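You operate a simulated robot arm through the tools that you are given. There is no shell and no other tool. Be economical: measure what you need, move in short steps, check, and stop when the job is done.

You are at the controls of a simulated two-armed robot. One attempt, no reset.

Task
On the top of the small table, fold the green scarf in half, so that its two long edges meet.
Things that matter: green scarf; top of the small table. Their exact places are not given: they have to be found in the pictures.

Only the result counts: the job must be done as asked and must still hold three seconds after the hand-in. Knocking over, shifting, dropping, spilling or breaking anything else fails it. Flat cloth is picked up by pressing the open fingertips on it (5 to 10 N) and closing them slowly along it; thin cloth reads only 2 to 8 mm in the jaws.

Robot
Two 7-joint arms with two-finger parallel grippers on one trunk, on a base that drives. Base frame: it is fixed to the floor where the robot stands at the start and does not move with it; the origin is under the middle of the robot, x ahead of it, y to its left, z up; the surface under the hand at the start is at about z = 0.7. Readings come in m, degrees, newtons and seconds.
The left shoulder is at the start at [0.06, 0.189, 1.028], the right one opposite. With the tool pointing down near the work surface each hand reaches from about 0.1 to 0.66 m from the robot's upright axis, wherever it stands, measured 20 degrees to its own side. Places, roughly: top of the small table [0.5, -0.1, 0.7]. Payload 3.43 kg a hand.
The TCP of each hand is the grasp point between the finger pads, 0.03 m short of the fingertips. In the tool frame z runs along the fingers and y along their closing line. The gripper opens to 0.094 m. The fingers are 0.028 m wide and 0.01 m thick; the gripper's body (0.05 by 0.096 m) begins 0.055 m behind the TCP.
Orientation is that of the tool frame in the base frame, as [roll, pitch, yaw] about the fixed x, y, z axes, in that order (R = Rz(yaw) Ry(pitch) Rx(roll)). With the fingers straight down and closing along the base's y, the tool's x points along the base's -x, its y along +y and its z along -z.

Tools
- The arms move only by the tool arm_command. It takes "left_commands", "right_commands" or both (then of equal length, played together; a hand with none holds still); each is a list of rows, each a list of 3 entries, a list of its own where there are three numbers: the shift along the tool's x, y, z in units of 50 mm (1.0 is 50 mm), then the turn, a rotation vector about the tool's x, y, z in units of 5 degrees (1.0 is 5 degrees), then the finger opening in m, from 0 to 0.094. In form: [[[tx, ty, tz], [wx, wy, wz], gripper], ...]. A call has 1 to 10 rows; each row shifts and turns the commanded pose from where the row before left it, along the tool's axes as they then stand. A call with a number of a shift or a turn outside -1 to 1 is refused whole. Each row takes 0.2 s and may step no farther than 0.05 m and 8.6 degrees from the row before; otherwise, or with a gripper value out of range, the whole call is refused. A pose out of reach is approached as far as the arm can. The call stops where the force on the tool passes 40 N (or 10 N more than at its start, if that is more) or the arm is blocked; 0.2 s more then pass. Each finger travels about 0.153 m/s and halts on what it meets, pressing with about 24 N; the grip force reading is that of the motor and also rises with nothing between the fingers. The clock runs only during rows and for 0.2 s after the last one: add rows that do not move to give the fingers time. It gives the time, the measured TCP pose, the force on the tool (base axes), the opening and the grip force at its end, in the units of the frame above (readings bear some noise), with the torque about the TCP (base axes, N m) and any sound that the robot's microphone picked up.
- Cameras (640 x 400 px; columns grow to the right, rows downward): "scene" is now at [0.0127, 0.0049, 1.5664]; the picture's right is [0.04, -1.00, 0.00], its down [-0.85, -0.03, -0.53] and it looks along [0.53, 0.02, -0.85] (base axes); focal length 276 px, centre (320, 200). "left" rides on the left gripper at [0.076, -0.014, -0.103] in its tool frame; the picture's right is [0.18, 0.98, 0.00], its down [-0.75, 0.14, -0.64] and it looks along [-0.63, 0.12, 0.77] (tool axes); focal length 243 px, centre (320, 200). "right" rides on the right gripper at [0.076, 0.014, -0.102] in its tool frame; the picture's right is [-0.18, 0.98, 0.00], its down [-0.75, -0.14, -0.64] and it looks along [-0.63, -0.12, 0.77] (tool axes); focal length 243 px, centre (320, 200).
- grab_frame(camera): a new picture of that camera. It takes no simulated time.
- move_column(by): slides the trunk up (or, below 0, down) by that many m; the arms and the scene camera ride with it, the base frame stays. It gives what a move gives, with no picture.
- steer(legs): drives the robot by 1 to 6 legs, each [ahead, left, turn to the left] in m, m and degrees, along the robot's own axes; the way and the turn of a leg run together, so that a leg with both is an arc; at most 1.5 m and 180 degrees a leg. The arms and the cameras ride along, it lands a little off, and it stops where it bumps. It gives what a move gives.
- head_to(pan, tilt): turns the head with the scene camera to pan (to the left, within 86 degrees either way) and tilt (down, from -29 to 69), counted from straight ahead of the robot. It gives what a move gives.
- locate(camera, pixels): for up to 12 pixels [column, row] of the newest picture of that camera ("zoom" is the newest enlarged one), the place [x, y, z] in the base frame of the surface seen there, good to about 0.002 m. It takes no simulated time.
- inspect(camera, box): a new picture of the part [left, top, right, bottom] of that camera's present view, enlarged. It takes no simulated time.
- job_done(): hands the job in; it is judged then, once.

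Keep the steps short. Do not move on a guess: measure, check each grasp and each placing, and mend mistakes. In all there are 80 turns and 78 pictures (those below and enlarged ones count). Leave the grippers open and the arms clear of the work at the hand-in unless told otherwise, and finish with a single line.

The tools are called after ">>>" as a command line: name --argument value ..., lists and objects as JSON in quotes. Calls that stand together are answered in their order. arm_command: Moves the arms, as the interface text tells. Its arguments: {"type":"object","properties":{"left_commands":{"type":"array","items":{"type":"array"}},"right_commands":{"type":"array","items":{"type":"array"}}},"required":[]} The other tools are called the same way: move_column (by) slides the trunk up or down; steer (legs) drives the base; head_to (pan, tilt) turns the head that bears the scene camera; grab_frame (camera) takes a picture; locate (camera, pixels) gives the place of the surface under pixels of a picture; inspect (camera, box) takes an enlarged picture of a part of a camera's view; job_done () hands the job in.

At the start:

```text
time_s: 0.0
left_ee_pos: [0.396, 0.119, 0.8967]
left_orientation: [-180.0, 0.0, -180.0]
left_contact_force: [0.0, -0.1, -0.4]
left_ft_torque: [-0.05, 0.0, -0.03]
left_width: 0.094
left_grasp_force: 0.1
right_ee_pos: [0.3588, -0.2025, 0.8519]
right_orientation: [-180.0, 0.0, 179.9]
right_contact_force: [-0.2, -0.3, -0.1]
right_ft_torque: [-0.02, 0.01, -0.03]
right_width: 0.0942
right_grasp_force: 0.0
trunk travel left (down, up): [-0.7, 0.29]
robot x, y, heading: [0.0001, 0.0012, 0.1]
head pan, tilt: [2.0, 58.2]
```

scene: 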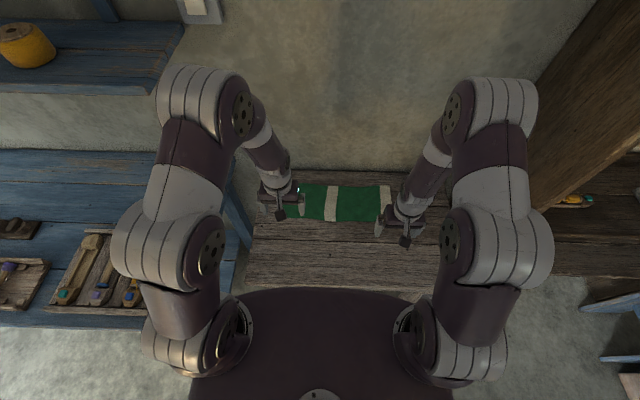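
right: 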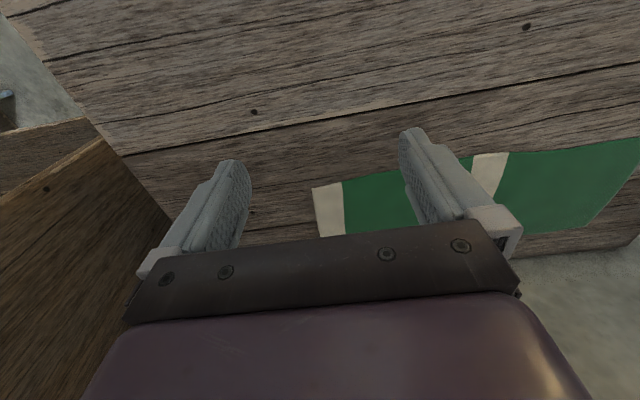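
left: 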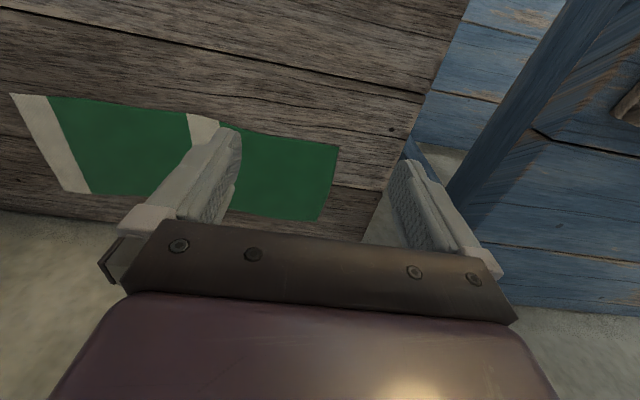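

I see the green scarf (with pale stripes) lying along y in the scene, about columns 295–390, rows 185–222. I'll enlarge it and measure the corners.

>>> inspect --camera "scene" --box '[240, 150, 450, 280]'

>>> locate --camera "left" --pixels '[[12, 95], [66, 190], [337, 146], [320, 220], [120, 150], [280, 170], [50, 98], [395, 130], [350, 180]]'

>>> locate --camera "right" --pixels '[[314, 188], [320, 235], [342, 183], [638, 140], [590, 232], [390, 195], [600, 250], [300, 250]]'

```text
3.05 times, centred on (345, 215) of scene
```

zoom: 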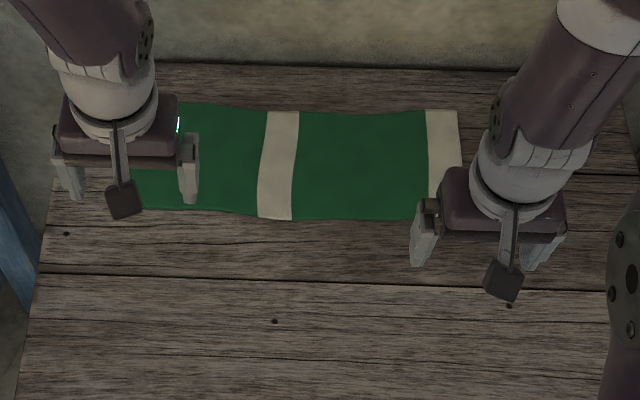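

```text
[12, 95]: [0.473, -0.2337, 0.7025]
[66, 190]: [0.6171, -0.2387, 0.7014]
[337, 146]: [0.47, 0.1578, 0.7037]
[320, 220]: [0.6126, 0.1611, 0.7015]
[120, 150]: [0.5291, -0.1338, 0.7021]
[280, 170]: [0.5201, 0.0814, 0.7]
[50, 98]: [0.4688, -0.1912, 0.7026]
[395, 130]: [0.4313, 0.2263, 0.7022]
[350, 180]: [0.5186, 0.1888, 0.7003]
```

```text
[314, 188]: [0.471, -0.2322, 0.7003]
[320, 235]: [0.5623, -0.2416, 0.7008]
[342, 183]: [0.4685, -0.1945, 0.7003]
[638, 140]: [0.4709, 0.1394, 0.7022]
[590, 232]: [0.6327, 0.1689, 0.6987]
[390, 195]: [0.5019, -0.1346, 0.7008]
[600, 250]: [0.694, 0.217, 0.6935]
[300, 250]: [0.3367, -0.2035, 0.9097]
```

The scarf spans x ≈ 0.47–0.615 and y ≈ −0.235–0.16, lying flat at z ≈ 0.70. Its long edges run along y. My plan is to grip the near long edge (x = 0.47) at both ends and carry it over to the far edge. First I turn both hands so the fingers close along x, with the cameras outward.

>>> arm_command --left_commands '[[[0, 0, 0], [0, 0, 1], 0.094], [[0, 0, 0], [0, 0, 1], 0.094], [[0, 0, 0], [0, 0, 1], 0.094], [[0, 0, 0], [0, 0, 1], 0.094], [[0, 0, 0], [0, 0, 1], 0.094], [[0, 0, 0], [0, 0, 1], 0.094], [[0, 0, 0], [0, 0, 1], 0.094], [[0, 0, 0], [0, 0, 1], 0.094], [[0, 0, 0], [0, 0, 1], 0.094], [[0, 0, 0], [0, 0, 1], 0.094]]' --right_commands '[[[0, 0, 0], [0, 0, -1], 0.094], [[0, 0, 0], [0, 0, -1], 0.094], [[0, 0, 0], [0, 0, -1], 0.094], [[0, 0, 0], [0, 0, -1], 0.094], [[0, 0, 0], [0, 0, -1], 0.094], [[0, 0, 0], [0, 0, -1], 0.094], [[0, 0, 0], [0, 0, -1], 0.094], [[0, 0, 0], [0, 0, -1], 0.094], [[0, 0, 0], [0, 0, -1], 0.094], [[0, 0, 0], [0, 0, -1], 0.094]]'

>>> arm_command --left_commands '[[[0, 0, 0], [0, 0, 1], 0.06], [[0, 0, 0], [0, 0, 1], 0.06], [[0, 0, 0], [0, 0, 1], 0.06], [[0, 0, 0], [0, 0, 1], 0.06], [[0, 0, 0], [0, 0, 1], 0.06], [[0, 0, 0], [0, 0, 1], 0.06], [[0, 0, 0], [0, 0, 1], 0.06], [[0, 0, 0], [0, 0, 1], 0.06], [[0, 0, 0], [0, 0, 0], 0.06]]' --right_commands '[[[0, 0, 0], [0, 0, -1], 0.06], [[0, 0, 0], [0, 0, -1], 0.06], [[0, 0, 0], [0, 0, -1], 0.06], [[0, 0, 0], [0, 0, -1], 0.06], [[0, 0, 0], [0, 0, -1], 0.06], [[0, 0, 0], [0, 0, -1], 0.06], [[0, 0, 0], [0, 0, -1], 0.06], [[0, 0, 0], [0, 0, -1], 0.06], [[0, 0, 0], [0, 0, 0], 0.06]]'

```text
time_s: 2.2
left_ee_pos: [0.3944, 0.1184, 0.8956]
left_orientation: [180.0, 0.0, 129.9]
left_contact_force: [-0.1, 0.3, 0.3]
left_ft_torque: [0.01, -0.03, -0.01]
left_width: 0.0942
left_grasp_force: 0.0
right_ee_pos: [0.359, -0.2037, 0.8525]
right_orientation: [-180.0, 0.0, -129.9]
right_contact_force: [0.1, -1.1, 0.0]
right_ft_torque: [-0.02, 0.03, 0.01]
right_width: 0.0942
right_grasp_force: 0.0
trunk travel left (down, up): [-0.7, 0.29]
robot x, y, heading: [-0.0023, 0.0004, 0.1]
head pan, tilt: [2.0, 58.2]
```

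```text
time_s: 4.2
left_ee_pos: [0.3948, 0.1182, 0.8965]
left_orientation: [180.0, 0.0, 89.9]
left_contact_force: [0.4, -0.2, 0.3]
left_ft_torque: [0.0, 0.01, -0.03]
left_width: 0.0598
left_grasp_force: 0.1
right_ee_pos: [0.3588, -0.2026, 0.8527]
right_orientation: [-179.9, 0.0, -89.9]
right_contact_force: [0.1, -0.4, -0.1]
right_ft_torque: [0.03, 0.02, -0.01]
right_width: 0.0599
right_grasp_force: 0.0
trunk travel left (down, up): [-0.7, 0.29]
robot x, y, heading: [0.0007, 0.0001, 0.1]
head pan, tilt: [2.0, 58.2]
```

Both hands are turned. Next I move them over the near corners (x ≈ 0.488, y = 0.14 and −0.215), with the fingertips about 5 cm above the cloth.

>>> arm_command --left_commands '[[[0.11, 0.465, 0.58], [0, 0, 0], 0.024], [[0.11, 0.465, 0.58], [0, 0, 0], 0.024], [[0.11, 0.465, 0.58], [0, 0, 0], 0.024], [[0.11, 0.465, 0.58], [0, 0, 0], 0.024], [[0, 0, 0], [0, 0, 0], 0.024]]' --right_commands '[[[0.0625, -0.645, 0.3625], [0, 0, 0], 0.024], [[0.0625, -0.645, 0.3625], [0, 0, 0], 0.024], [[0.0625, -0.645, 0.3625], [0, 0, 0], 0.024], [[0.0625, -0.645, 0.3625], [0, 0, 0], 0.024], [[0, 0, 0], [0, 0, 0], 0.024]]'

>>> grab_frame --camera "left"

>>> grab_frame --camera "right"

>>> inspect --camera "scene" --box '[240, 150, 450, 280]'

```text
time_s: 5.4
left_ee_pos: [0.486, 0.14, 0.7817]
left_orientation: [179.8, 0.0, 90.1]
left_contact_force: [-0.5, 0.7, -0.4]
left_ft_torque: [-0.04, -0.04, -0.02]
left_width: 0.0239
left_grasp_force: 0.0
right_ee_pos: [0.4893, -0.2167, 0.7782]
right_orientation: [-179.9, 0.0, -90.1]
right_contact_force: [0.0, 0.9, 0.5]
right_ft_torque: [0.0, -0.02, 0.0]
right_width: 0.0241
right_grasp_force: 0.1
trunk travel left (down, up): [-0.7, 0.29]
robot x, y, heading: [0.0015, 0.0008, 0.2]
head pan, tilt: [2.0, 58.2]
```

```text
73 pictures are left
```

left: 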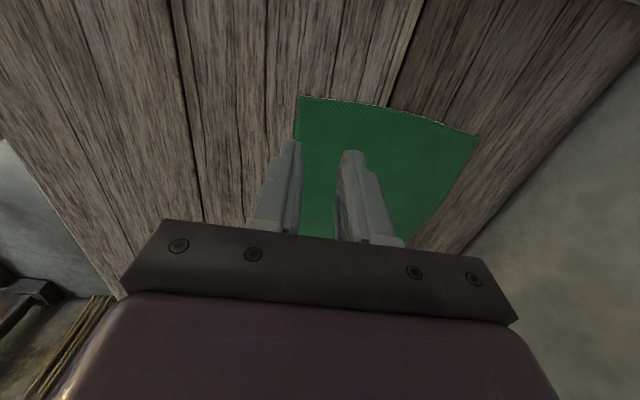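

```text
72 pictures are left
```

right: 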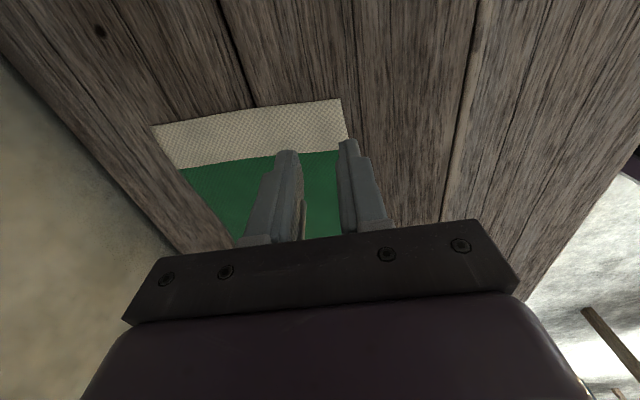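

```text
3.05 times, centred on (345, 215) of scene
```

zoom: 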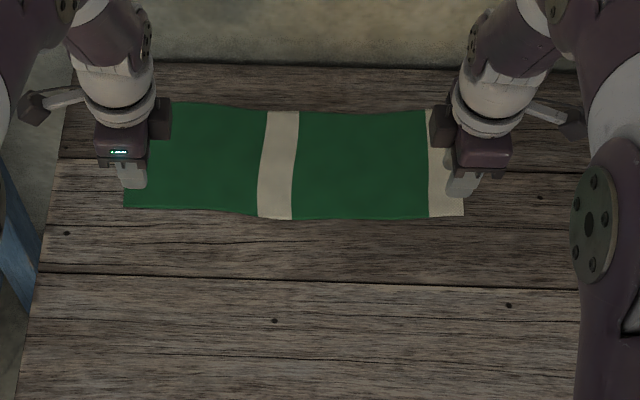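

Both views are clear. I'll measure the corners in each hand camera.

>>> locate --camera "left" --pixels '[[301, 98], [478, 136], [298, 140], [440, 200], [390, 107]]'

>>> locate --camera "right" --pixels '[[341, 99], [153, 127], [346, 135], [180, 168], [250, 113]]'

>>> locate --camera "zoom" --pixels '[[124, 206], [200, 209], [275, 218], [350, 219], [425, 217], [463, 214], [200, 105], [280, 112], [350, 114], [425, 110]]'

```text
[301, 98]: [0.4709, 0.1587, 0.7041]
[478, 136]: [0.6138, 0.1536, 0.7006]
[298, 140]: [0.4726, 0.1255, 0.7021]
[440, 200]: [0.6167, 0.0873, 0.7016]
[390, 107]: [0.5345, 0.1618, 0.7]
```

```text
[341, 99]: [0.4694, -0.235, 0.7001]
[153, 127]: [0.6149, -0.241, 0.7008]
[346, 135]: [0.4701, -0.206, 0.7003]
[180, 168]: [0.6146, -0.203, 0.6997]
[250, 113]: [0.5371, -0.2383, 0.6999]
```

```text
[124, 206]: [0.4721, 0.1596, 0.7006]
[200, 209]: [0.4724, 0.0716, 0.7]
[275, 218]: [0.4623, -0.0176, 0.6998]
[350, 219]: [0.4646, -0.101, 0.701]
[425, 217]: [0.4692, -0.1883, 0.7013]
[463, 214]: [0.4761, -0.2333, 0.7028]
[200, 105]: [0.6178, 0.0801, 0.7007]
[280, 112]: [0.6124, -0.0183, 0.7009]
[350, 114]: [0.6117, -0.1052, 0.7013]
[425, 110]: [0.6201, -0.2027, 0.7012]
```

Fingertips sit about 5 cm above the cloth at x ≈ 0.487, with the near finger straddling the edge. I'll lower both hands to near contact.

>>> arm_command --left_commands '[[[0, 0, 0.5], [0, 0, 0], 0.024], [[0, 0, 0.4], [0, 0, 0], 0.024], [[0, 0, 0.12], [0, 0, 0], 0.024], [[0, 0, 0], [0, 0, 0], 0.024]]' --right_commands '[[[0, 0, 0.5], [0, 0, 0], 0.024], [[0, 0, 0.35], [0, 0, 0], 0.024], [[0, 0, 0.1], [0, 0, 0], 0.024], [[0, 0, 0], [0, 0, 0], 0.024]]'

```text
time_s: 6.4
left_ee_pos: [0.487, 0.1404, 0.7319]
left_orientation: [179.7, 0.0, 90.0]
left_contact_force: [1.0, 4.3, 24.0]
left_ft_torque: [0.12, 0.16, -0.01]
left_width: 0.024
left_grasp_force: 0.0
right_ee_pos: [0.4869, -0.2152, 0.7325]
right_orientation: [-179.9, 0.1, -89.9]
right_contact_force: [0.6, 0.3, -0.3]
right_ft_torque: [0.01, 0.02, -0.01]
right_width: 0.0238
right_grasp_force: 0.0
trunk travel left (down, up): [-0.7, 0.29]
robot x, y, heading: [0.0015, -0.0017, 0.3]
head pan, tilt: [2.0, 58.2]
```

The left hand presses at 24 N and the right doesn't touch yet. I'll adjust both by small amounts.

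>>> arm_command --left_commands '[[[0, 0, -0.02], [0, 0, 0], 0.024], [[0, 0, 0], [0, 0, 0], 0.024]]' --right_commands '[[[0, 0, 0.03], [0, 0, 0], 0.024], [[0, 0, 0], [0, 0, 0], 0.024]]'

```text
time_s: 7.0
left_ee_pos: [0.4872, 0.1403, 0.732]
left_orientation: [180.0, -0.1, 89.9]
left_contact_force: [3.4, 0.1, 12.6]
left_ft_torque: [0.01, -0.05, -0.05]
left_width: 0.0237
left_grasp_force: 0.0
right_ee_pos: [0.4877, -0.2161, 0.7309]
right_orientation: [-179.8, 0.0, -90.0]
right_contact_force: [-2.9, -1.0, 14.1]
right_ft_torque: [0.0, 0.12, 0.0]
right_width: 0.024
right_grasp_force: 0.2
trunk travel left (down, up): [-0.7, 0.29]
robot x, y, heading: [-0.002, 0.0051, -0.0]
head pan, tilt: [2.0, 58.2]
```

The stiffness is about 11 N per mm. I'll ease both by 0.5 mm to reach about 7 N, then close slowly.

>>> arm_command --left_commands '[[[0, 0, -0.01], [0, 0, 0], 0.024], [[0, 0, 0], [0, 0, 0], 0.024]]' --right_commands '[[[0, 0, -0.012], [0, 0, 0], 0.024], [[0, 0, 0], [0, 0, 0], 0.024]]'

>>> arm_command --left_commands '[[[0, 0, 0], [0, 0, 0], 0.021], [[0, 0, 0], [0, 0, 0], 0.018], [[0, 0, 0], [0, 0, 0], 0.015], [[0, 0, 0], [0, 0, 0], 0.012], [[0, 0, 0], [0, 0, 0], 0.009], [[0, 0, 0], [0, 0, 0], 0.006], [[0, 0, 0], [0, 0, 0], 0.003], [[0, 0, 0], [0, 0, 0], 0.0], [[0, 0, 0], [0, 0, 0], 0.0]]' --right_commands '[[[0, 0, 0], [0, 0, 0], 0.021], [[0, 0, 0], [0, 0, 0], 0.018], [[0, 0, 0], [0, 0, 0], 0.015], [[0, 0, 0], [0, 0, 0], 0.012], [[0, 0, 0], [0, 0, 0], 0.009], [[0, 0, 0], [0, 0, 0], 0.006], [[0, 0, 0], [0, 0, 0], 0.003], [[0, 0, 0], [0, 0, 0], 0.0], [[0, 0, 0], [0, 0, 0], 0.0]]'

>>> grab_frame --camera "left"

>>> grab_frame --camera "right"

```text
time_s: 7.6
left_ee_pos: [0.4873, 0.1411, 0.7317]
left_orientation: [179.9, 0.1, 90.0]
left_contact_force: [0.7, -2.2, 9.5]
left_ft_torque: [-0.04, -0.03, 0.02]
left_width: 0.0239
left_grasp_force: 0.0
right_ee_pos: [0.4879, -0.216, 0.7303]
right_orientation: [-179.9, -0.1, -90.1]
right_contact_force: [0.0, -3.0, 13.3]
right_ft_torque: [-0.03, 0.03, 0.0]
right_width: 0.0241
right_grasp_force: 0.0
trunk travel left (down, up): [-0.7, 0.29]
robot x, y, heading: [0.001, 0.0006, 0.2]
head pan, tilt: [2.0, 58.2]
```

```text
time_s: 9.6
left_ee_pos: [0.4865, 0.1406, 0.7319]
left_orientation: [179.9, 0.0, 90.0]
left_contact_force: [0.8, 0.6, 5.7]
left_ft_torque: [-0.03, 0.01, -0.01]
left_width: 0.0
left_grasp_force: 24.0
right_ee_pos: [0.4879, -0.2151, 0.7313]
right_orientation: [-179.9, 0.0, -90.0]
right_contact_force: [-1.4, -0.5, 15.7]
right_ft_torque: [0.04, 0.01, 0.0]
right_width: 0.0001
right_grasp_force: 24.2
trunk travel left (down, up): [-0.7, 0.29]
robot x, y, heading: [-0.0009, 0.0029, -0.2]
head pan, tilt: [2.0, 58.2]
```

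```text
70 pictures are left
```

left: 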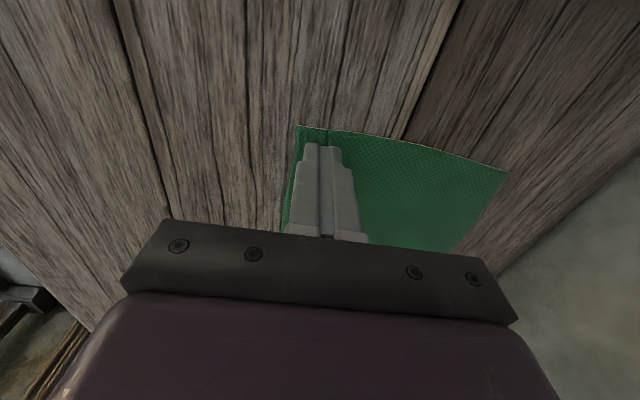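

```text
69 pictures are left
```

right: 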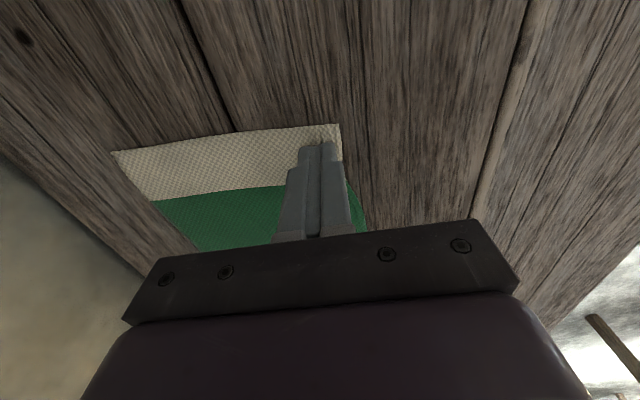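

Both grippers closed to 0 mm, so nothing was gathered and the tips just slid. The cloth still lies flat. I'll lift 1 cm, open to 0.04, shift 17 mm inward so both tips are fully on cloth, and press again.

>>> arm_command --left_commands '[[[0, 0, -0.2], [0, 0, 0], 0.0], [[0, 0.34, 0], [0, 0, 0], 0.04], [[0, 0, 0], [0, 0, 0], 0.04], [[0, 0, 0.15], [0, 0, 0], 0.04], [[0, 0, 0.05], [0, 0, 0], 0.04], [[0, 0, 0], [0, 0, 0], 0.04]]' --right_commands '[[[0, 0, -0.2], [0, 0, 0], 0.0], [[0, -0.34, 0], [0, 0, 0], 0.04], [[0, 0, 0], [0, 0, 0], 0.04], [[0, 0, 0.15], [0, 0, 0], 0.04], [[0, 0, 0.045], [0, 0, 0], 0.04], [[0, 0, 0], [0, 0, 0], 0.04]]'

```text
time_s: 11.0
left_ee_pos: [0.5068, 0.1404, 0.7313]
left_orientation: [179.9, -0.1, 90.1]
left_contact_force: [0.8, 1.2, 7.6]
left_ft_torque: [0.04, 0.06, -0.03]
left_width: 0.0402
left_grasp_force: 0.1
right_ee_pos: [0.5039, -0.2149, 0.7313]
right_orientation: [-180.0, 0.1, -90.1]
right_contact_force: [0.7, -0.3, 0.4]
right_ft_torque: [-0.01, 0.06, 0.01]
right_width: 0.0401
right_grasp_force: 0.1
trunk travel left (down, up): [-0.7, 0.29]
robot x, y, heading: [-0.0005, -0.0019, -0.1]
head pan, tilt: [2.0, 58.2]
```

>>> arm_command --right_commands '[[[0, 0, 0.018], [0, 0, 0], 0.04], [[0, 0, 0], [0, 0, 0], 0.04]]'

>>> arm_command --left_commands '[[[0, 0, 0], [0, 0, 0], 0.036], [[0, 0, 0], [0, 0, 0], 0.032], [[0, 0, 0], [0, 0, 0], 0.028], [[0, 0, 0], [0, 0, 0], 0.024], [[0, 0, 0], [0, 0, 0], 0.02], [[0, 0, 0], [0, 0, 0], 0.016]]' --right_commands '[[[0, 0, 0], [0, 0, 0], 0.036], [[0, 0, 0], [0, 0, 0], 0.032], [[0, 0, 0], [0, 0, 0], 0.028], [[0, 0, 0], [0, 0, 0], 0.024], [[0, 0, 0], [0, 0, 0], 0.02], [[0, 0, 0], [0, 0, 0], 0.016]]'

>>> inspect --camera "left" --box '[240, 100, 440, 240]'

>>> inspect --camera "right" --box '[200, 100, 400, 240]'

```text
time_s: 11.6
left_ee_pos: [0.5055, 0.1412, 0.7314]
left_orientation: [180.0, -0.1, 90.0]
left_contact_force: [2.0, 0.4, 6.2]
left_ft_torque: [0.0, 0.01, -0.05]
left_width: 0.0394
left_grasp_force: 0.1
right_ee_pos: [0.5048, -0.2154, 0.7315]
right_orientation: [-179.8, 0.0, -90.0]
right_contact_force: [-1.0, -0.7, 5.8]
right_ft_torque: [-0.01, 0.09, -0.01]
right_width: 0.0401
right_grasp_force: 0.0
trunk travel left (down, up): [-0.7, 0.29]
robot x, y, heading: [0.0039, 0.0014, -0.1]
head pan, tilt: [2.0, 58.2]
```

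```text
time_s: 13.0
left_ee_pos: [0.504, 0.1417, 0.732]
left_orientation: [179.9, 0.0, 90.0]
left_contact_force: [0.3, -0.5, 8.0]
left_ft_torque: [-0.01, 0.02, 0.0]
left_width: 0.0157
left_grasp_force: 0.1
right_ee_pos: [0.5037, -0.2154, 0.7315]
right_orientation: [-179.8, 0.0, -90.0]
right_contact_force: [0.2, 1.3, 6.0]
right_ft_torque: [0.0, 0.02, 0.0]
right_width: 0.0154
right_grasp_force: 0.1
trunk travel left (down, up): [-0.7, 0.29]
robot x, y, heading: [-0.002, 0.001, -0.3]
head pan, tilt: [2.0, 58.2]
```

```text
2.86 times, centred on (340, 170) of left
```

zoom: 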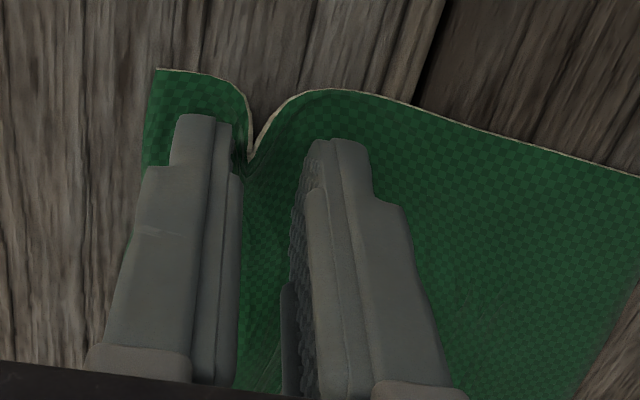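

```text
2.86 times, centred on (300, 170) of right
```

zoom: 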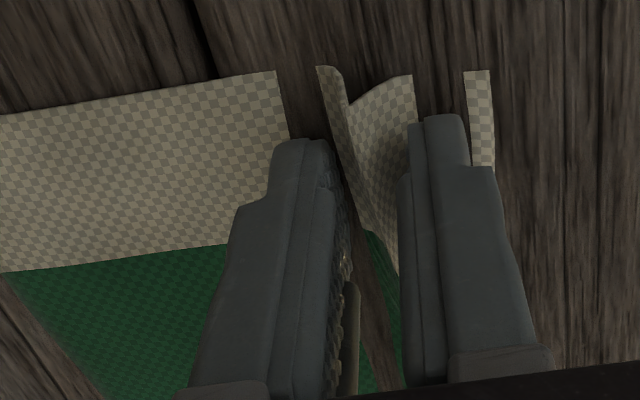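

It works this time: a ridge of cloth is rising between the fingers on both sides. I'll keep closing.

>>> arm_command --left_commands '[[[0, 0, 0], [0, 0, 0], 0.013], [[0, 0, 0], [0, 0, 0], 0.01], [[0, 0, 0], [0, 0, 0], 0.007], [[0, 0, 0], [0, 0, 0], 0.004], [[0, 0, 0], [0, 0, 0], 0.0], [[0, 0, 0], [0, 0, 0], 0.0]]' --right_commands '[[[0, 0, 0], [0, 0, 0], 0.013], [[0, 0, 0], [0, 0, 0], 0.01], [[0, 0, 0], [0, 0, 0], 0.007], [[0, 0, 0], [0, 0, 0], 0.004], [[0, 0, 0], [0, 0, 0], 0.0], [[0, 0, 0], [0, 0, 0], 0.0]]'

>>> inspect --camera "left" --box '[240, 100, 440, 240]'

>>> inspect --camera "right" --box '[200, 100, 400, 240]'

```text
time_s: 14.4
left_ee_pos: [0.5048, 0.1426, 0.7307]
left_orientation: [180.0, 0.0, 90.0]
left_contact_force: [-0.7, -1.9, 7.4]
left_ft_torque: [-0.03, 0.06, -0.04]
left_width: 0.0023
left_grasp_force: 23.6
right_ee_pos: [0.504, -0.2154, 0.7319]
right_orientation: [-179.9, -0.1, -90.1]
right_contact_force: [-0.8, 1.9, 6.7]
right_ft_torque: [0.05, 0.04, 0.03]
right_width: 0.0028
right_grasp_force: 23.8
trunk travel left (down, up): [-0.7, 0.29]
robot x, y, heading: [0.0027, -0.001, 0.2]
head pan, tilt: [2.0, 58.2]
```

```text
2.86 times, centred on (340, 170) of left
```

zoom: 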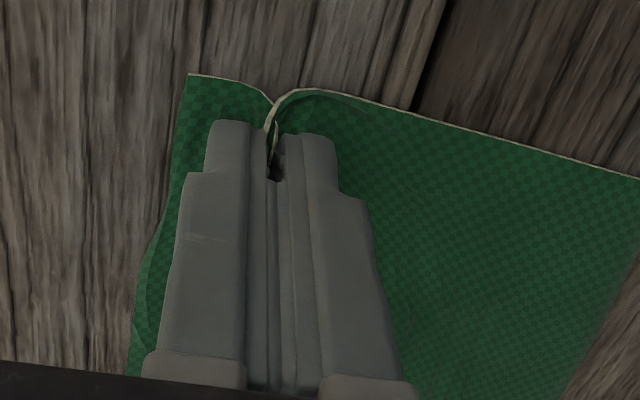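

```text
2.86 times, centred on (300, 170) of right
```

zoom: 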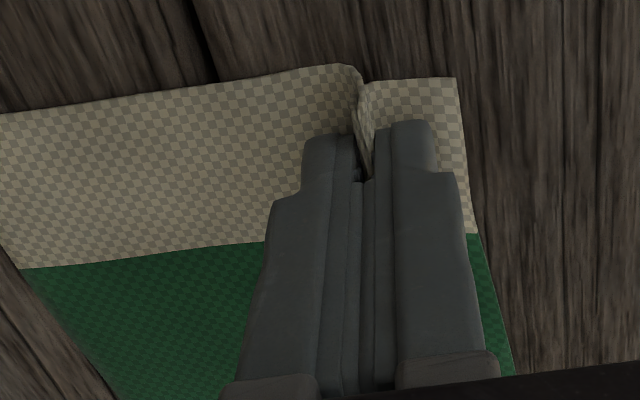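

Both hold cloth (2.3 and 2.8 mm). However, this pinch leaves a 2 cm tail outside the fingers, which would end up doubled back after the fold. A better way is to grip right at the far edge with the fingers closing along y, then fold toward the robot while tilting the hands forward. First I'll spread the ridge flat again and lift.

>>> arm_command --left_commands '[[[0, 0, 0], [0, 0, 0], 0.01], [[0, 0, 0], [0, 0, 0], 0.018], [[0, 0, 0], [0, 0, 0], 0.026], [[0, 0, 0], [0, 0, 0], 0.034], [[0, 0, 0], [0, 0, 0], 0.042], [[0, 0, 0], [0, 0, 0], 0.046], [[0, 0, -0.6], [0, 0, 0], 0.046], [[0, 0, -0.9], [0, 0, 0], 0.046]]' --right_commands '[[[0, 0, 0], [0, 0, 0], 0.01], [[0, 0, 0], [0, 0, 0], 0.018], [[0, 0, 0], [0, 0, 0], 0.026], [[0, 0, 0], [0, 0, 0], 0.034], [[0, 0, 0], [0, 0, 0], 0.042], [[0, 0, 0], [0, 0, 0], 0.046], [[0, 0, -0.6], [0, 0, 0], 0.046], [[0, 0, -0.9], [0, 0, 0], 0.046]]'

>>> arm_command --left_commands '[[[0, 0, 0], [0, 0, -1], 0.046], [[0, 0, 0], [0, 0, -1], 0.046], [[0, 0, 0], [0, 0, -1], 0.046], [[0, 0, 0], [0, 0, -1], 0.046], [[0, 0, 0], [0, 0, -1], 0.046], [[0, 0, 0], [0, 0, -1], 0.046], [[0, 0, 0], [0, 0, -1], 0.046], [[0, 0, 0], [0, 0, -1], 0.046], [[0, 0, 0], [0, 0, -1], 0.046]]' --right_commands '[[[0, 0, 0], [0, 0, 1], 0.046], [[0, 0, 0], [0, 0, 1], 0.046], [[0, 0, 0], [0, 0, 1], 0.046], [[0, 0, 0], [0, 0, 1], 0.046], [[0, 0, 0], [0, 0, 1], 0.046], [[0, 0, 0], [0, 0, 1], 0.046], [[0, 0, 0], [0, 0, 1], 0.046], [[0, 0, 0], [0, 0, 1], 0.046], [[0, 0, 0], [0, 0, 1], 0.046]]'

>>> arm_command --left_commands '[[[0, 0, 0], [0, 0, -1], 0.046], [[0, 0, 0], [0, 0, -1], 0.046], [[0, 0, 0], [0, 0, -1], 0.046], [[0, 0, 0], [0, 0, -1], 0.046], [[0, 0, 0], [0, 0, -1], 0.046], [[0, 0, 0], [0, 0, -1], 0.046], [[0, 0, 0], [0, 0, -1], 0.046], [[0, 0, 0], [0, 0, -1], 0.046], [[0, 0, 0], [0, 0, -1], 0.046]]' --right_commands '[[[0, 0, 0], [0, 0, 1], 0.046], [[0, 0, 0], [0, 0, 1], 0.046], [[0, 0, 0], [0, 0, 1], 0.046], [[0, 0, 0], [0, 0, 1], 0.046], [[0, 0, 0], [0, 0, 1], 0.046], [[0, 0, 0], [0, 0, 1], 0.046], [[0, 0, 0], [0, 0, 1], 0.046], [[0, 0, 0], [0, 0, 1], 0.046], [[0, 0, 0], [0, 0, 1], 0.046]]'

>>> inspect --camera "scene" --box '[240, 150, 450, 280]'

>>> grab_frame --camera "left"

>>> grab_frame --camera "right"

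```text
time_s: 16.2
left_ee_pos: [0.5016, 0.142, 0.8064]
left_orientation: [-180.0, 0.0, 90.0]
left_contact_force: [0.0, -0.5, -0.7]
left_ft_torque: [0.01, -0.04, 0.02]
left_width: 0.046
left_grasp_force: 0.1
right_ee_pos: [0.5025, -0.2157, 0.806]
right_orientation: [179.9, 0.0, -90.1]
right_contact_force: [-1.2, -0.1, 0.2]
right_ft_torque: [0.03, -0.03, -0.01]
right_width: 0.0459
right_grasp_force: 0.0
trunk travel left (down, up): [-0.7, 0.29]
robot x, y, heading: [-0.003, -0.0032, 0.0]
head pan, tilt: [2.0, 58.2]
```

```text
time_s: 18.2
left_ee_pos: [0.5044, 0.1414, 0.8062]
left_orientation: [-179.9, 0.0, 135.0]
left_contact_force: [0.7, 0.0, 0.1]
left_ft_torque: [0.01, 0.01, 0.0]
left_width: 0.0463
left_grasp_force: 0.0
right_ee_pos: [0.5057, -0.2175, 0.8068]
right_orientation: [-180.0, -0.1, -135.1]
right_contact_force: [-0.1, -0.1, 0.1]
right_ft_torque: [-0.03, 0.01, 0.01]
right_width: 0.046
right_grasp_force: 0.0
trunk travel left (down, up): [-0.7, 0.29]
robot x, y, heading: [0.0006, 0.0051, 0.2]
head pan, tilt: [2.0, 58.2]
```

```text
time_s: 20.2
left_ee_pos: [0.504, 0.1415, 0.8063]
left_orientation: [180.0, 0.0, -179.9]
left_contact_force: [0.1, 0.7, -0.4]
left_ft_torque: [-0.01, -0.04, 0.0]
left_width: 0.0461
left_grasp_force: 0.1
right_ee_pos: [0.5043, -0.2149, 0.8053]
right_orientation: [180.0, 0.1, 179.8]
right_contact_force: [-0.3, -0.6, 0.0]
right_ft_torque: [-0.02, 0.02, -0.05]
right_width: 0.0459
right_grasp_force: 0.1
trunk travel left (down, up): [-0.7, 0.29]
robot x, y, heading: [-0.0007, 0.0018, -0.2]
head pan, tilt: [2.0, 58.2]
```

```text
3.05 times, centred on (345, 215) of scene
```

zoom: 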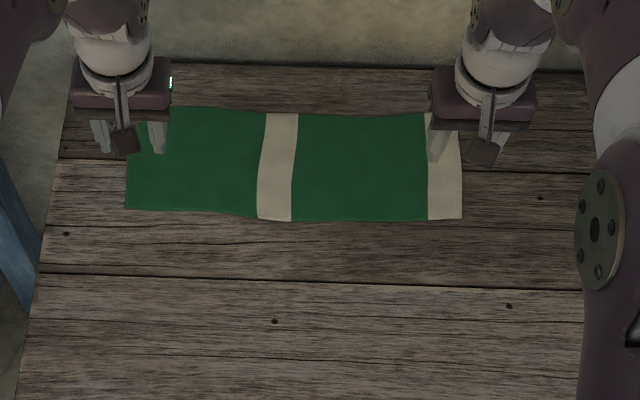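

```text
63 pictures are left
```

left: 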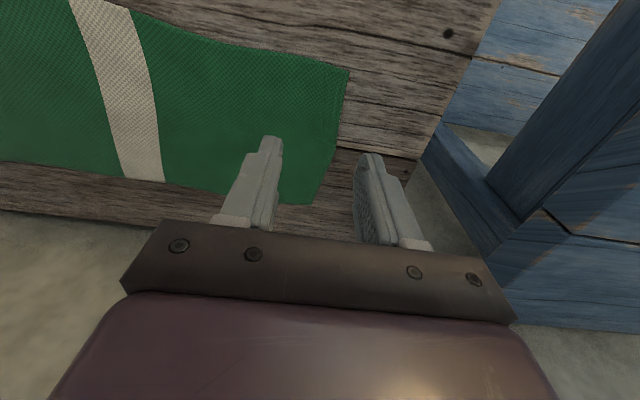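

```text
62 pictures are left
```

right: 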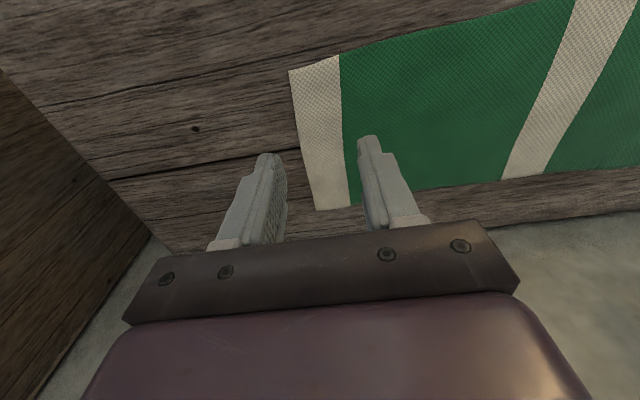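

The cloth spread flat again. I'll measure the corners.

>>> locate --camera "left" --pixels '[[348, 70], [313, 204], [165, 181], [145, 179], [330, 140], [225, 191]]'

>>> locate --camera "right" --pixels '[[290, 71], [317, 209], [350, 207], [540, 175], [304, 140], [430, 190]]'

>>> locate --camera "zoom" --pixels '[[127, 207], [200, 211], [275, 218], [350, 220], [425, 217], [461, 216], [200, 108], [280, 113], [350, 115], [415, 114]]'

```text
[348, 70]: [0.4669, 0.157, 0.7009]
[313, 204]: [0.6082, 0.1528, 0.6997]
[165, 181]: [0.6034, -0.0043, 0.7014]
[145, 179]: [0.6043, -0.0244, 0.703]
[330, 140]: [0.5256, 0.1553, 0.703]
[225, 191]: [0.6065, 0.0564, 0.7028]
```

```text
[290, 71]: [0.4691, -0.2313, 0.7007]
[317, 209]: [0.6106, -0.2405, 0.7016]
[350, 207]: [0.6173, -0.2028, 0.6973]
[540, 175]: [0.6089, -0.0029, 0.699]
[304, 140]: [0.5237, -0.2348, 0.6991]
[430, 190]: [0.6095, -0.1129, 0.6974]
```

```text
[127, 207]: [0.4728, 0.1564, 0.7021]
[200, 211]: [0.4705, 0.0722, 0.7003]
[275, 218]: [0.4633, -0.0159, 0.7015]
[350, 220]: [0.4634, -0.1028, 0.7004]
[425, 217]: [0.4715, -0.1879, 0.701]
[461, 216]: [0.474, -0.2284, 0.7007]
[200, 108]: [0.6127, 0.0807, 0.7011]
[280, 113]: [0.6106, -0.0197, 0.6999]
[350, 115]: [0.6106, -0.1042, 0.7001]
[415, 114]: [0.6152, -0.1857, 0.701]
```

The far edge is at x ≈ 0.608 (left) and 0.611 (right). I'll move over it with 12 mm of finger overlap, at y = 0.12 and −0.203, and stop 15 mm above.

>>> arm_command --left_commands '[[[-0.71, -0.14, 0], [0, 0, 0], 0.04], [[-0.71, -0.14, 0], [0, 0, 0], 0.04], [[-0.72, -0.15, 0], [0, 0, 0], 0.04], [[0, 0, 0.6], [0, 0, 0], 0.04], [[0, 0, 0.6], [0, 0, 0], 0.04], [[0, 0, 0], [0, 0, 0], 0.04]]' --right_commands '[[[-0.73, 0.08, 0], [0, 0, 0], 0.04], [[-0.73, 0.08, 0], [0, 0, 0], 0.04], [[-0.74, 0.08, 0], [0, 0, 0], 0.04], [[0, 0, 0.6], [0, 0, 0], 0.04], [[0, 0, 0.6], [0, 0, 0], 0.04], [[0, 0, 0], [0, 0, 0], 0.04]]'

>>> grab_frame --camera "left"

>>> grab_frame --camera "right"

```text
time_s: 21.6
left_ee_pos: [0.6111, 0.1193, 0.7465]
left_orientation: [-180.0, 0.0, 180.0]
left_contact_force: [0.0, 0.1, -0.3]
left_ft_torque: [-0.04, 0.01, -0.03]
left_width: 0.0399
left_grasp_force: 0.0
right_ee_pos: [0.613, -0.2029, 0.7435]
right_orientation: [179.9, 0.0, -180.0]
right_contact_force: [-0.7, -0.1, 0.6]
right_ft_torque: [0.01, 0.01, 0.03]
right_width: 0.0399
right_grasp_force: 0.0
trunk travel left (down, up): [-0.7, 0.29]
robot x, y, heading: [0.0002, 0.0008, 0.1]
head pan, tilt: [2.0, 58.2]
```

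```text
61 pictures are left
```

left: 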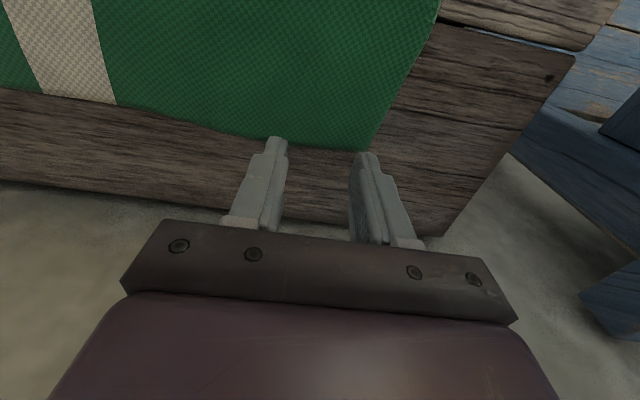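

```text
60 pictures are left
```

right: 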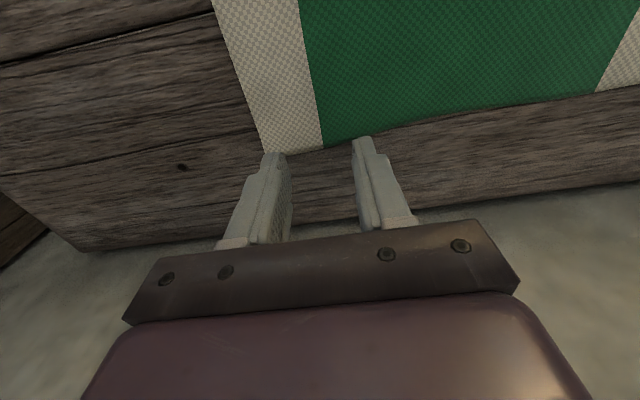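

Overlap is a bit thin at the left inner finger, so I'll shift both 4–5 mm toward the robot and then descend to contact.

>>> arm_command --left_commands '[[[0.1, 0, 0], [0, 0, 0], 0.04], [[0, 0, 0.2], [0, 0, 0], 0.04], [[0, 0, 0.09], [0, 0, 0], 0.04], [[0, 0, 0], [0, 0, 0], 0.04]]' --right_commands '[[[0.08, 0, 0], [0, 0, 0], 0.04], [[0, 0, 0.15], [0, 0, 0], 0.04], [[0, 0, 0.09], [0, 0, 0], 0.04], [[0, 0, 0], [0, 0, 0], 0.04]]'

```text
time_s: 22.6
left_ee_pos: [0.6077, 0.119, 0.7326]
left_orientation: [-180.0, 0.0, 179.9]
left_contact_force: [0.0, 0.5, 1.1]
left_ft_torque: [0.04, -0.02, 0.0]
left_width: 0.0403
left_grasp_force: 0.1
right_ee_pos: [0.611, -0.2036, 0.7324]
right_orientation: [180.0, 0.0, 180.0]
right_contact_force: [1.0, 0.2, 0.2]
right_ft_torque: [0.0, -0.03, 0.01]
right_width: 0.04
right_grasp_force: 0.1
trunk travel left (down, up): [-0.7, 0.29]
robot x, y, heading: [-0.0017, -0.0015, 0.1]
head pan, tilt: [2.0, 58.2]
```

>>> arm_command --left_commands '[[[0, 0, 0.018], [0, 0, 0], 0.04], [[0, 0, 0], [0, 0, 0], 0.04]]' --right_commands '[[[0, 0, 0.02], [0, 0, 0], 0.04], [[0, 0, 0], [0, 0, 0], 0.04]]'

```text
time_s: 23.2
left_ee_pos: [0.6084, 0.1191, 0.7314]
left_orientation: [180.0, 0.0, 179.9]
left_contact_force: [0.7, -0.5, 4.7]
left_ft_torque: [-0.01, 0.03, -0.01]
left_width: 0.0402
left_grasp_force: 0.1
right_ee_pos: [0.6116, -0.2039, 0.7329]
right_orientation: [-180.0, 0.0, -180.0]
right_contact_force: [0.5, 0.1, -0.5]
right_ft_torque: [0.0, 0.0, 0.01]
right_width: 0.0399
right_grasp_force: 0.1
trunk travel left (down, up): [-0.7, 0.29]
robot x, y, heading: [-0.0002, 0.002, -0.0]
head pan, tilt: [2.0, 58.2]
```

>>> arm_command --left_commands '[[[0, 0, 0.006], [0, 0, 0], 0.04], [[0, 0, 0], [0, 0, 0], 0.04]]' --right_commands '[[[0, 0, 0.024], [0, 0, 0], 0.04], [[0, 0, 0], [0, 0, 0], 0.04]]'

```text
time_s: 23.8
left_ee_pos: [0.6068, 0.1188, 0.7323]
left_orientation: [180.0, 0.1, 179.9]
left_contact_force: [2.0, 1.2, 8.5]
left_ft_torque: [-0.05, 0.02, 0.03]
left_width: 0.0397
left_grasp_force: 0.1
right_ee_pos: [0.6114, -0.2036, 0.7321]
right_orientation: [180.0, 0.1, -179.9]
right_contact_force: [0.3, -0.9, 1.6]
right_ft_torque: [-0.04, 0.02, 0.0]
right_width: 0.04
right_grasp_force: 0.1
trunk travel left (down, up): [-0.7, 0.29]
robot x, y, heading: [0.0, -0.002, 0.1]
head pan, tilt: [2.0, 58.2]
```

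The left hand is at 8.5 N, which is good. The right needs another ~0.6 mm. I'll press it, then start closing.

>>> arm_command --right_commands '[[[0, 0, 0.011], [0, 0, 0], 0.04], [[0, 0, 0], [0, 0, 0], 0.04]]'

>>> arm_command --left_commands '[[[0, 0, 0], [0, 0, 0], 0.036], [[0, 0, 0], [0, 0, 0], 0.032], [[0, 0, 0], [0, 0, 0], 0.028], [[0, 0, 0], [0, 0, 0], 0.024], [[0, 0, 0], [0, 0, 0], 0.02], [[0, 0, 0], [0, 0, 0], 0.016]]' --right_commands '[[[0, 0, 0], [0, 0, 0], 0.036], [[0, 0, 0], [0, 0, 0], 0.032], [[0, 0, 0], [0, 0, 0], 0.028], [[0, 0, 0], [0, 0, 0], 0.024], [[0, 0, 0], [0, 0, 0], 0.02], [[0, 0, 0], [0, 0, 0], 0.016]]'

>>> inspect --camera "left" --box '[220, 100, 420, 240]'

>>> inspect --camera "right" --box '[220, 100, 420, 240]'

```text
time_s: 24.4
left_ee_pos: [0.6075, 0.1185, 0.7322]
left_orientation: [179.9, 0.1, -180.0]
left_contact_force: [3.3, 0.6, 10.3]
left_ft_torque: [-0.06, 0.0, 0.04]
left_width: 0.04
left_grasp_force: 0.0
right_ee_pos: [0.6108, -0.2038, 0.7316]
right_orientation: [180.0, 0.1, 180.0]
right_contact_force: [1.6, -0.4, 4.1]
right_ft_torque: [0.02, 0.0, 0.01]
right_width: 0.0404
right_grasp_force: 0.0
trunk travel left (down, up): [-0.7, 0.29]
robot x, y, heading: [0.0016, 0.0002, 0.2]
head pan, tilt: [2.0, 58.2]
```

```text
time_s: 25.8
left_ee_pos: [0.6068, 0.1185, 0.7316]
left_orientation: [180.0, 0.1, -180.0]
left_contact_force: [0.2, 0.5, 12.9]
left_ft_torque: [-0.01, 0.13, -0.01]
left_width: 0.0147
left_grasp_force: 0.0
right_ee_pos: [0.6099, -0.2026, 0.7325]
right_orientation: [180.0, 0.1, -180.0]
right_contact_force: [-0.1, 0.1, 2.9]
right_ft_torque: [-0.02, 0.03, 0.02]
right_width: 0.0154
right_grasp_force: 0.1
trunk travel left (down, up): [-0.7, 0.29]
robot x, y, heading: [0.0005, 0.0002, -0.1]
head pan, tilt: [2.0, 58.2]
```

```text
2.86 times, centred on (320, 170) of left
```

zoom: 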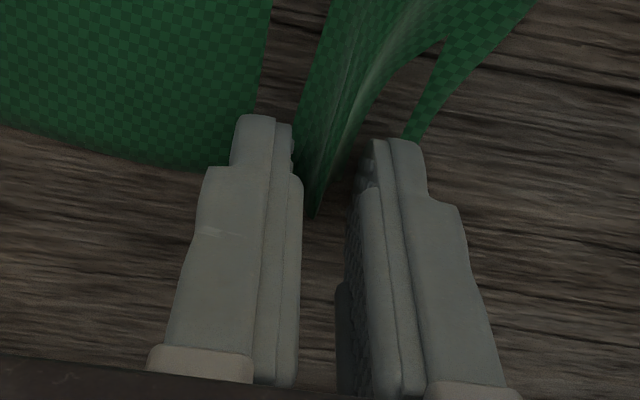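

```text
2.86 times, centred on (320, 170) of right
```

zoom: 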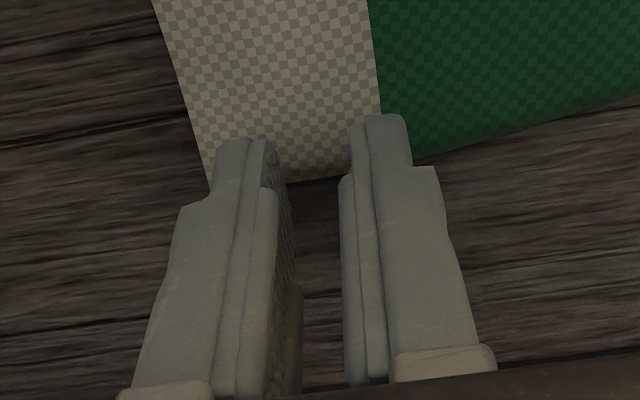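

The left ridge is formed. On the right (only 3 N) the fingers slid. I'll finish the left closing while reopening the right, then press the right harder.

>>> arm_command --left_commands '[[[0, 0, 0], [0, 0, 0], 0.012], [[0, 0, 0], [0, 0, 0], 0.008], [[0, 0, 0], [0, 0, 0], 0.004], [[0, 0, 0], [0, 0, 0], 0.0], [[0, 0, 0], [0, 0, 0], 0.0]]' --right_commands '[[[0, 0, -0.06], [0, 0, 0], 0.02], [[0, 0, 0], [0, 0, 0], 0.04], [[0, 0, 0.05], [0, 0, 0], 0.04], [[0, 0, 0.023], [0, 0, 0], 0.04], [[0, 0, 0], [0, 0, 0], 0.04]]'

```text
time_s: 27.0
left_ee_pos: [0.6061, 0.119, 0.732]
left_orientation: [-180.0, 0.1, -180.0]
left_contact_force: [1.6, -1.6, 8.6]
left_ft_torque: [-0.04, 0.03, 0.0]
left_width: 0.0025
left_grasp_force: 23.9
right_ee_pos: [0.6103, -0.2037, 0.7317]
right_orientation: [-179.9, 0.2, 179.9]
right_contact_force: [-0.8, 1.1, 9.5]
right_ft_torque: [0.14, 0.15, -0.02]
right_width: 0.0401
right_grasp_force: 0.1
trunk travel left (down, up): [-0.7, 0.29]
robot x, y, heading: [-0.0029, -0.0002, -0.1]
head pan, tilt: [2.0, 58.2]
```

The left holds 2.5 mm of cloth. The right now presses at 9.5 N, so I'll close it slowly.

>>> arm_command --right_commands '[[[0, 0, 0], [0, 0, 0], 0.036], [[0, 0, 0], [0, 0, 0], 0.032], [[0, 0, 0], [0, 0, 0], 0.028], [[0, 0, 0], [0, 0, 0], 0.024], [[0, 0, 0], [0, 0, 0], 0.02], [[0, 0, 0], [0, 0, 0], 0.016]]'

>>> inspect --camera "right" --box '[220, 100, 420, 240]'

>>> inspect --camera "left" --box '[220, 100, 420, 240]'

```text
time_s: 28.4
left_ee_pos: [0.6049, 0.1195, 0.7319]
left_orientation: [-180.0, 0.1, -180.0]
left_contact_force: [0.4, -2.9, 6.7]
left_ft_torque: [-0.07, 0.02, -0.04]
left_width: 0.0027
left_grasp_force: 24.2
right_ee_pos: [0.6104, -0.2047, 0.7303]
right_orientation: [-180.0, 0.2, -180.0]
right_contact_force: [0.8, -0.5, 14.1]
right_ft_torque: [0.12, 0.12, 0.01]
right_width: 0.016
right_grasp_force: 0.0
trunk travel left (down, up): [-0.7, 0.29]
robot x, y, heading: [-0.0002, -0.0, 0.3]
head pan, tilt: [2.0, 58.2]
```

```text
2.86 times, centred on (320, 170) of right
```

zoom: 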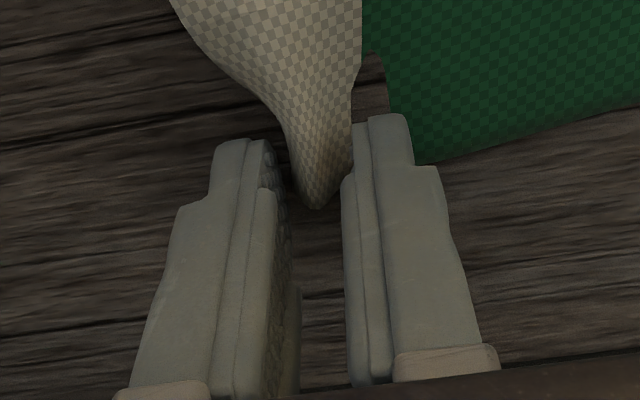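

```text
2.86 times, centred on (320, 170) of left
```

zoom: 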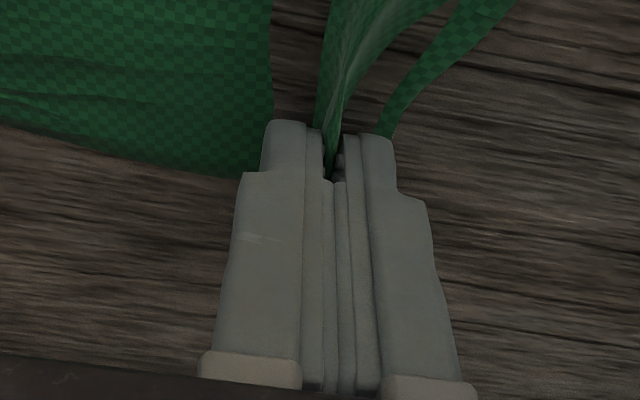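

A ridge has formed on the right too, so I'll close it, then lift both hands a few cm and check.

>>> arm_command --right_commands '[[[0, 0, 0], [0, 0, 0], 0.012], [[0, 0, 0], [0, 0, 0], 0.008], [[0, 0, 0], [0, 0, 0], 0.004], [[0, 0, 0], [0, 0, 0], 0.0], [[0, 0, 0], [0, 0, 0], 0.0]]'

>>> arm_command --left_commands '[[[0.05, 0, -0.2], [0, 0, 0], 0.0], [[0.1, 0, -0.3], [0, 0, 0], 0.0], [[0.1, 0, -0.3], [0, 0, 0], 0.0], [[0, 0, 0], [0, 0, 0], 0.0]]' --right_commands '[[[0.05, 0, -0.2], [0, 0, 0], 0.0], [[0.1, 0, -0.3], [0, 0, 0], 0.0], [[0.1, 0, -0.3], [0, 0, 0], 0.0], [[0, 0, 0], [0, 0, 0], 0.0]]'

>>> grab_frame --camera "left"

>>> grab_frame --camera "right"

>>> inspect --camera "scene" --box '[240, 150, 450, 280]'

```text
time_s: 29.6
left_ee_pos: [0.6057, 0.1191, 0.7313]
left_orientation: [-179.9, 0.1, 180.0]
left_contact_force: [0.6, -7.7, 5.1]
left_ft_torque: [-0.21, 0.01, 0.12]
left_width: 0.0029
left_grasp_force: 24.3
right_ee_pos: [0.6094, -0.2034, 0.7311]
right_orientation: [180.0, 0.1, -180.0]
right_contact_force: [0.6, 11.6, 15.9]
right_ft_torque: [0.43, 0.18, -0.11]
right_width: 0.0026
right_grasp_force: 24.0
trunk travel left (down, up): [-0.7, 0.29]
robot x, y, heading: [-0.0004, -0.0033, 0.1]
head pan, tilt: [2.0, 58.2]
```

```text
time_s: 30.6
left_ee_pos: [0.5945, 0.1193, 0.7706]
left_orientation: [179.9, 0.0, 179.9]
left_contact_force: [0.0, -5.9, 0.0]
left_ft_torque: [-0.18, 0.01, 0.1]
left_width: 0.0027
left_grasp_force: 23.7
right_ee_pos: [0.5987, -0.2024, 0.7686]
right_orientation: [180.0, 0.0, 179.9]
right_contact_force: [-0.3, 5.4, 0.5]
right_ft_torque: [0.17, 0.01, -0.08]
right_width: 0.0026
right_grasp_force: 24.3
trunk travel left (down, up): [-0.7, 0.29]
robot x, y, heading: [0.0025, 0.0007, 0.1]
head pan, tilt: [2.0, 58.2]
```

```text
55 pictures are left
```

left: 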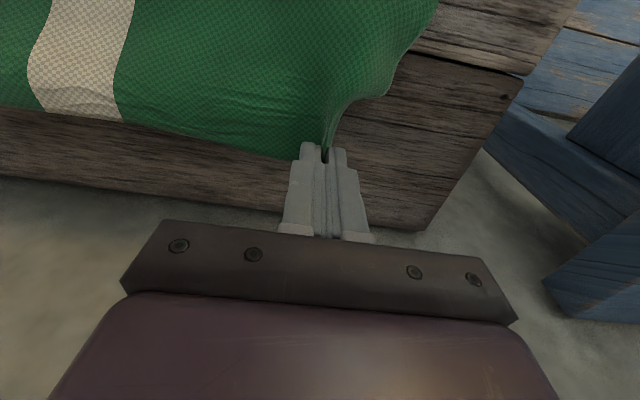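

```text
54 pictures are left
```

right: 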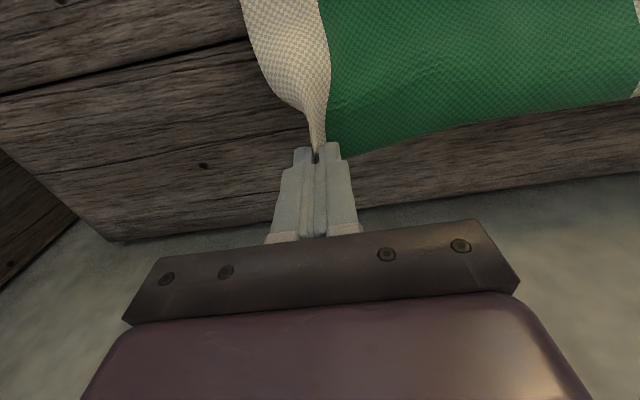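

```text
3.05 times, centred on (345, 215) of scene
```

zoom: 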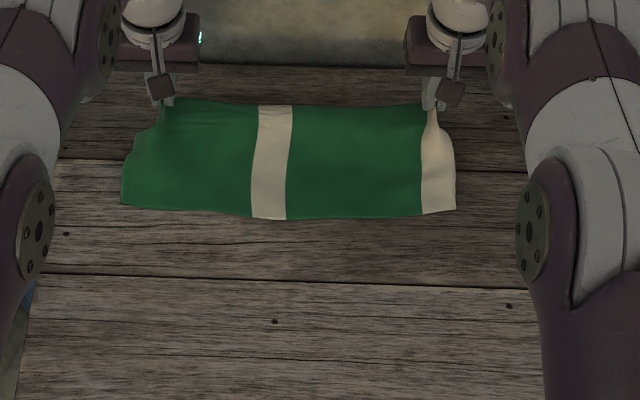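

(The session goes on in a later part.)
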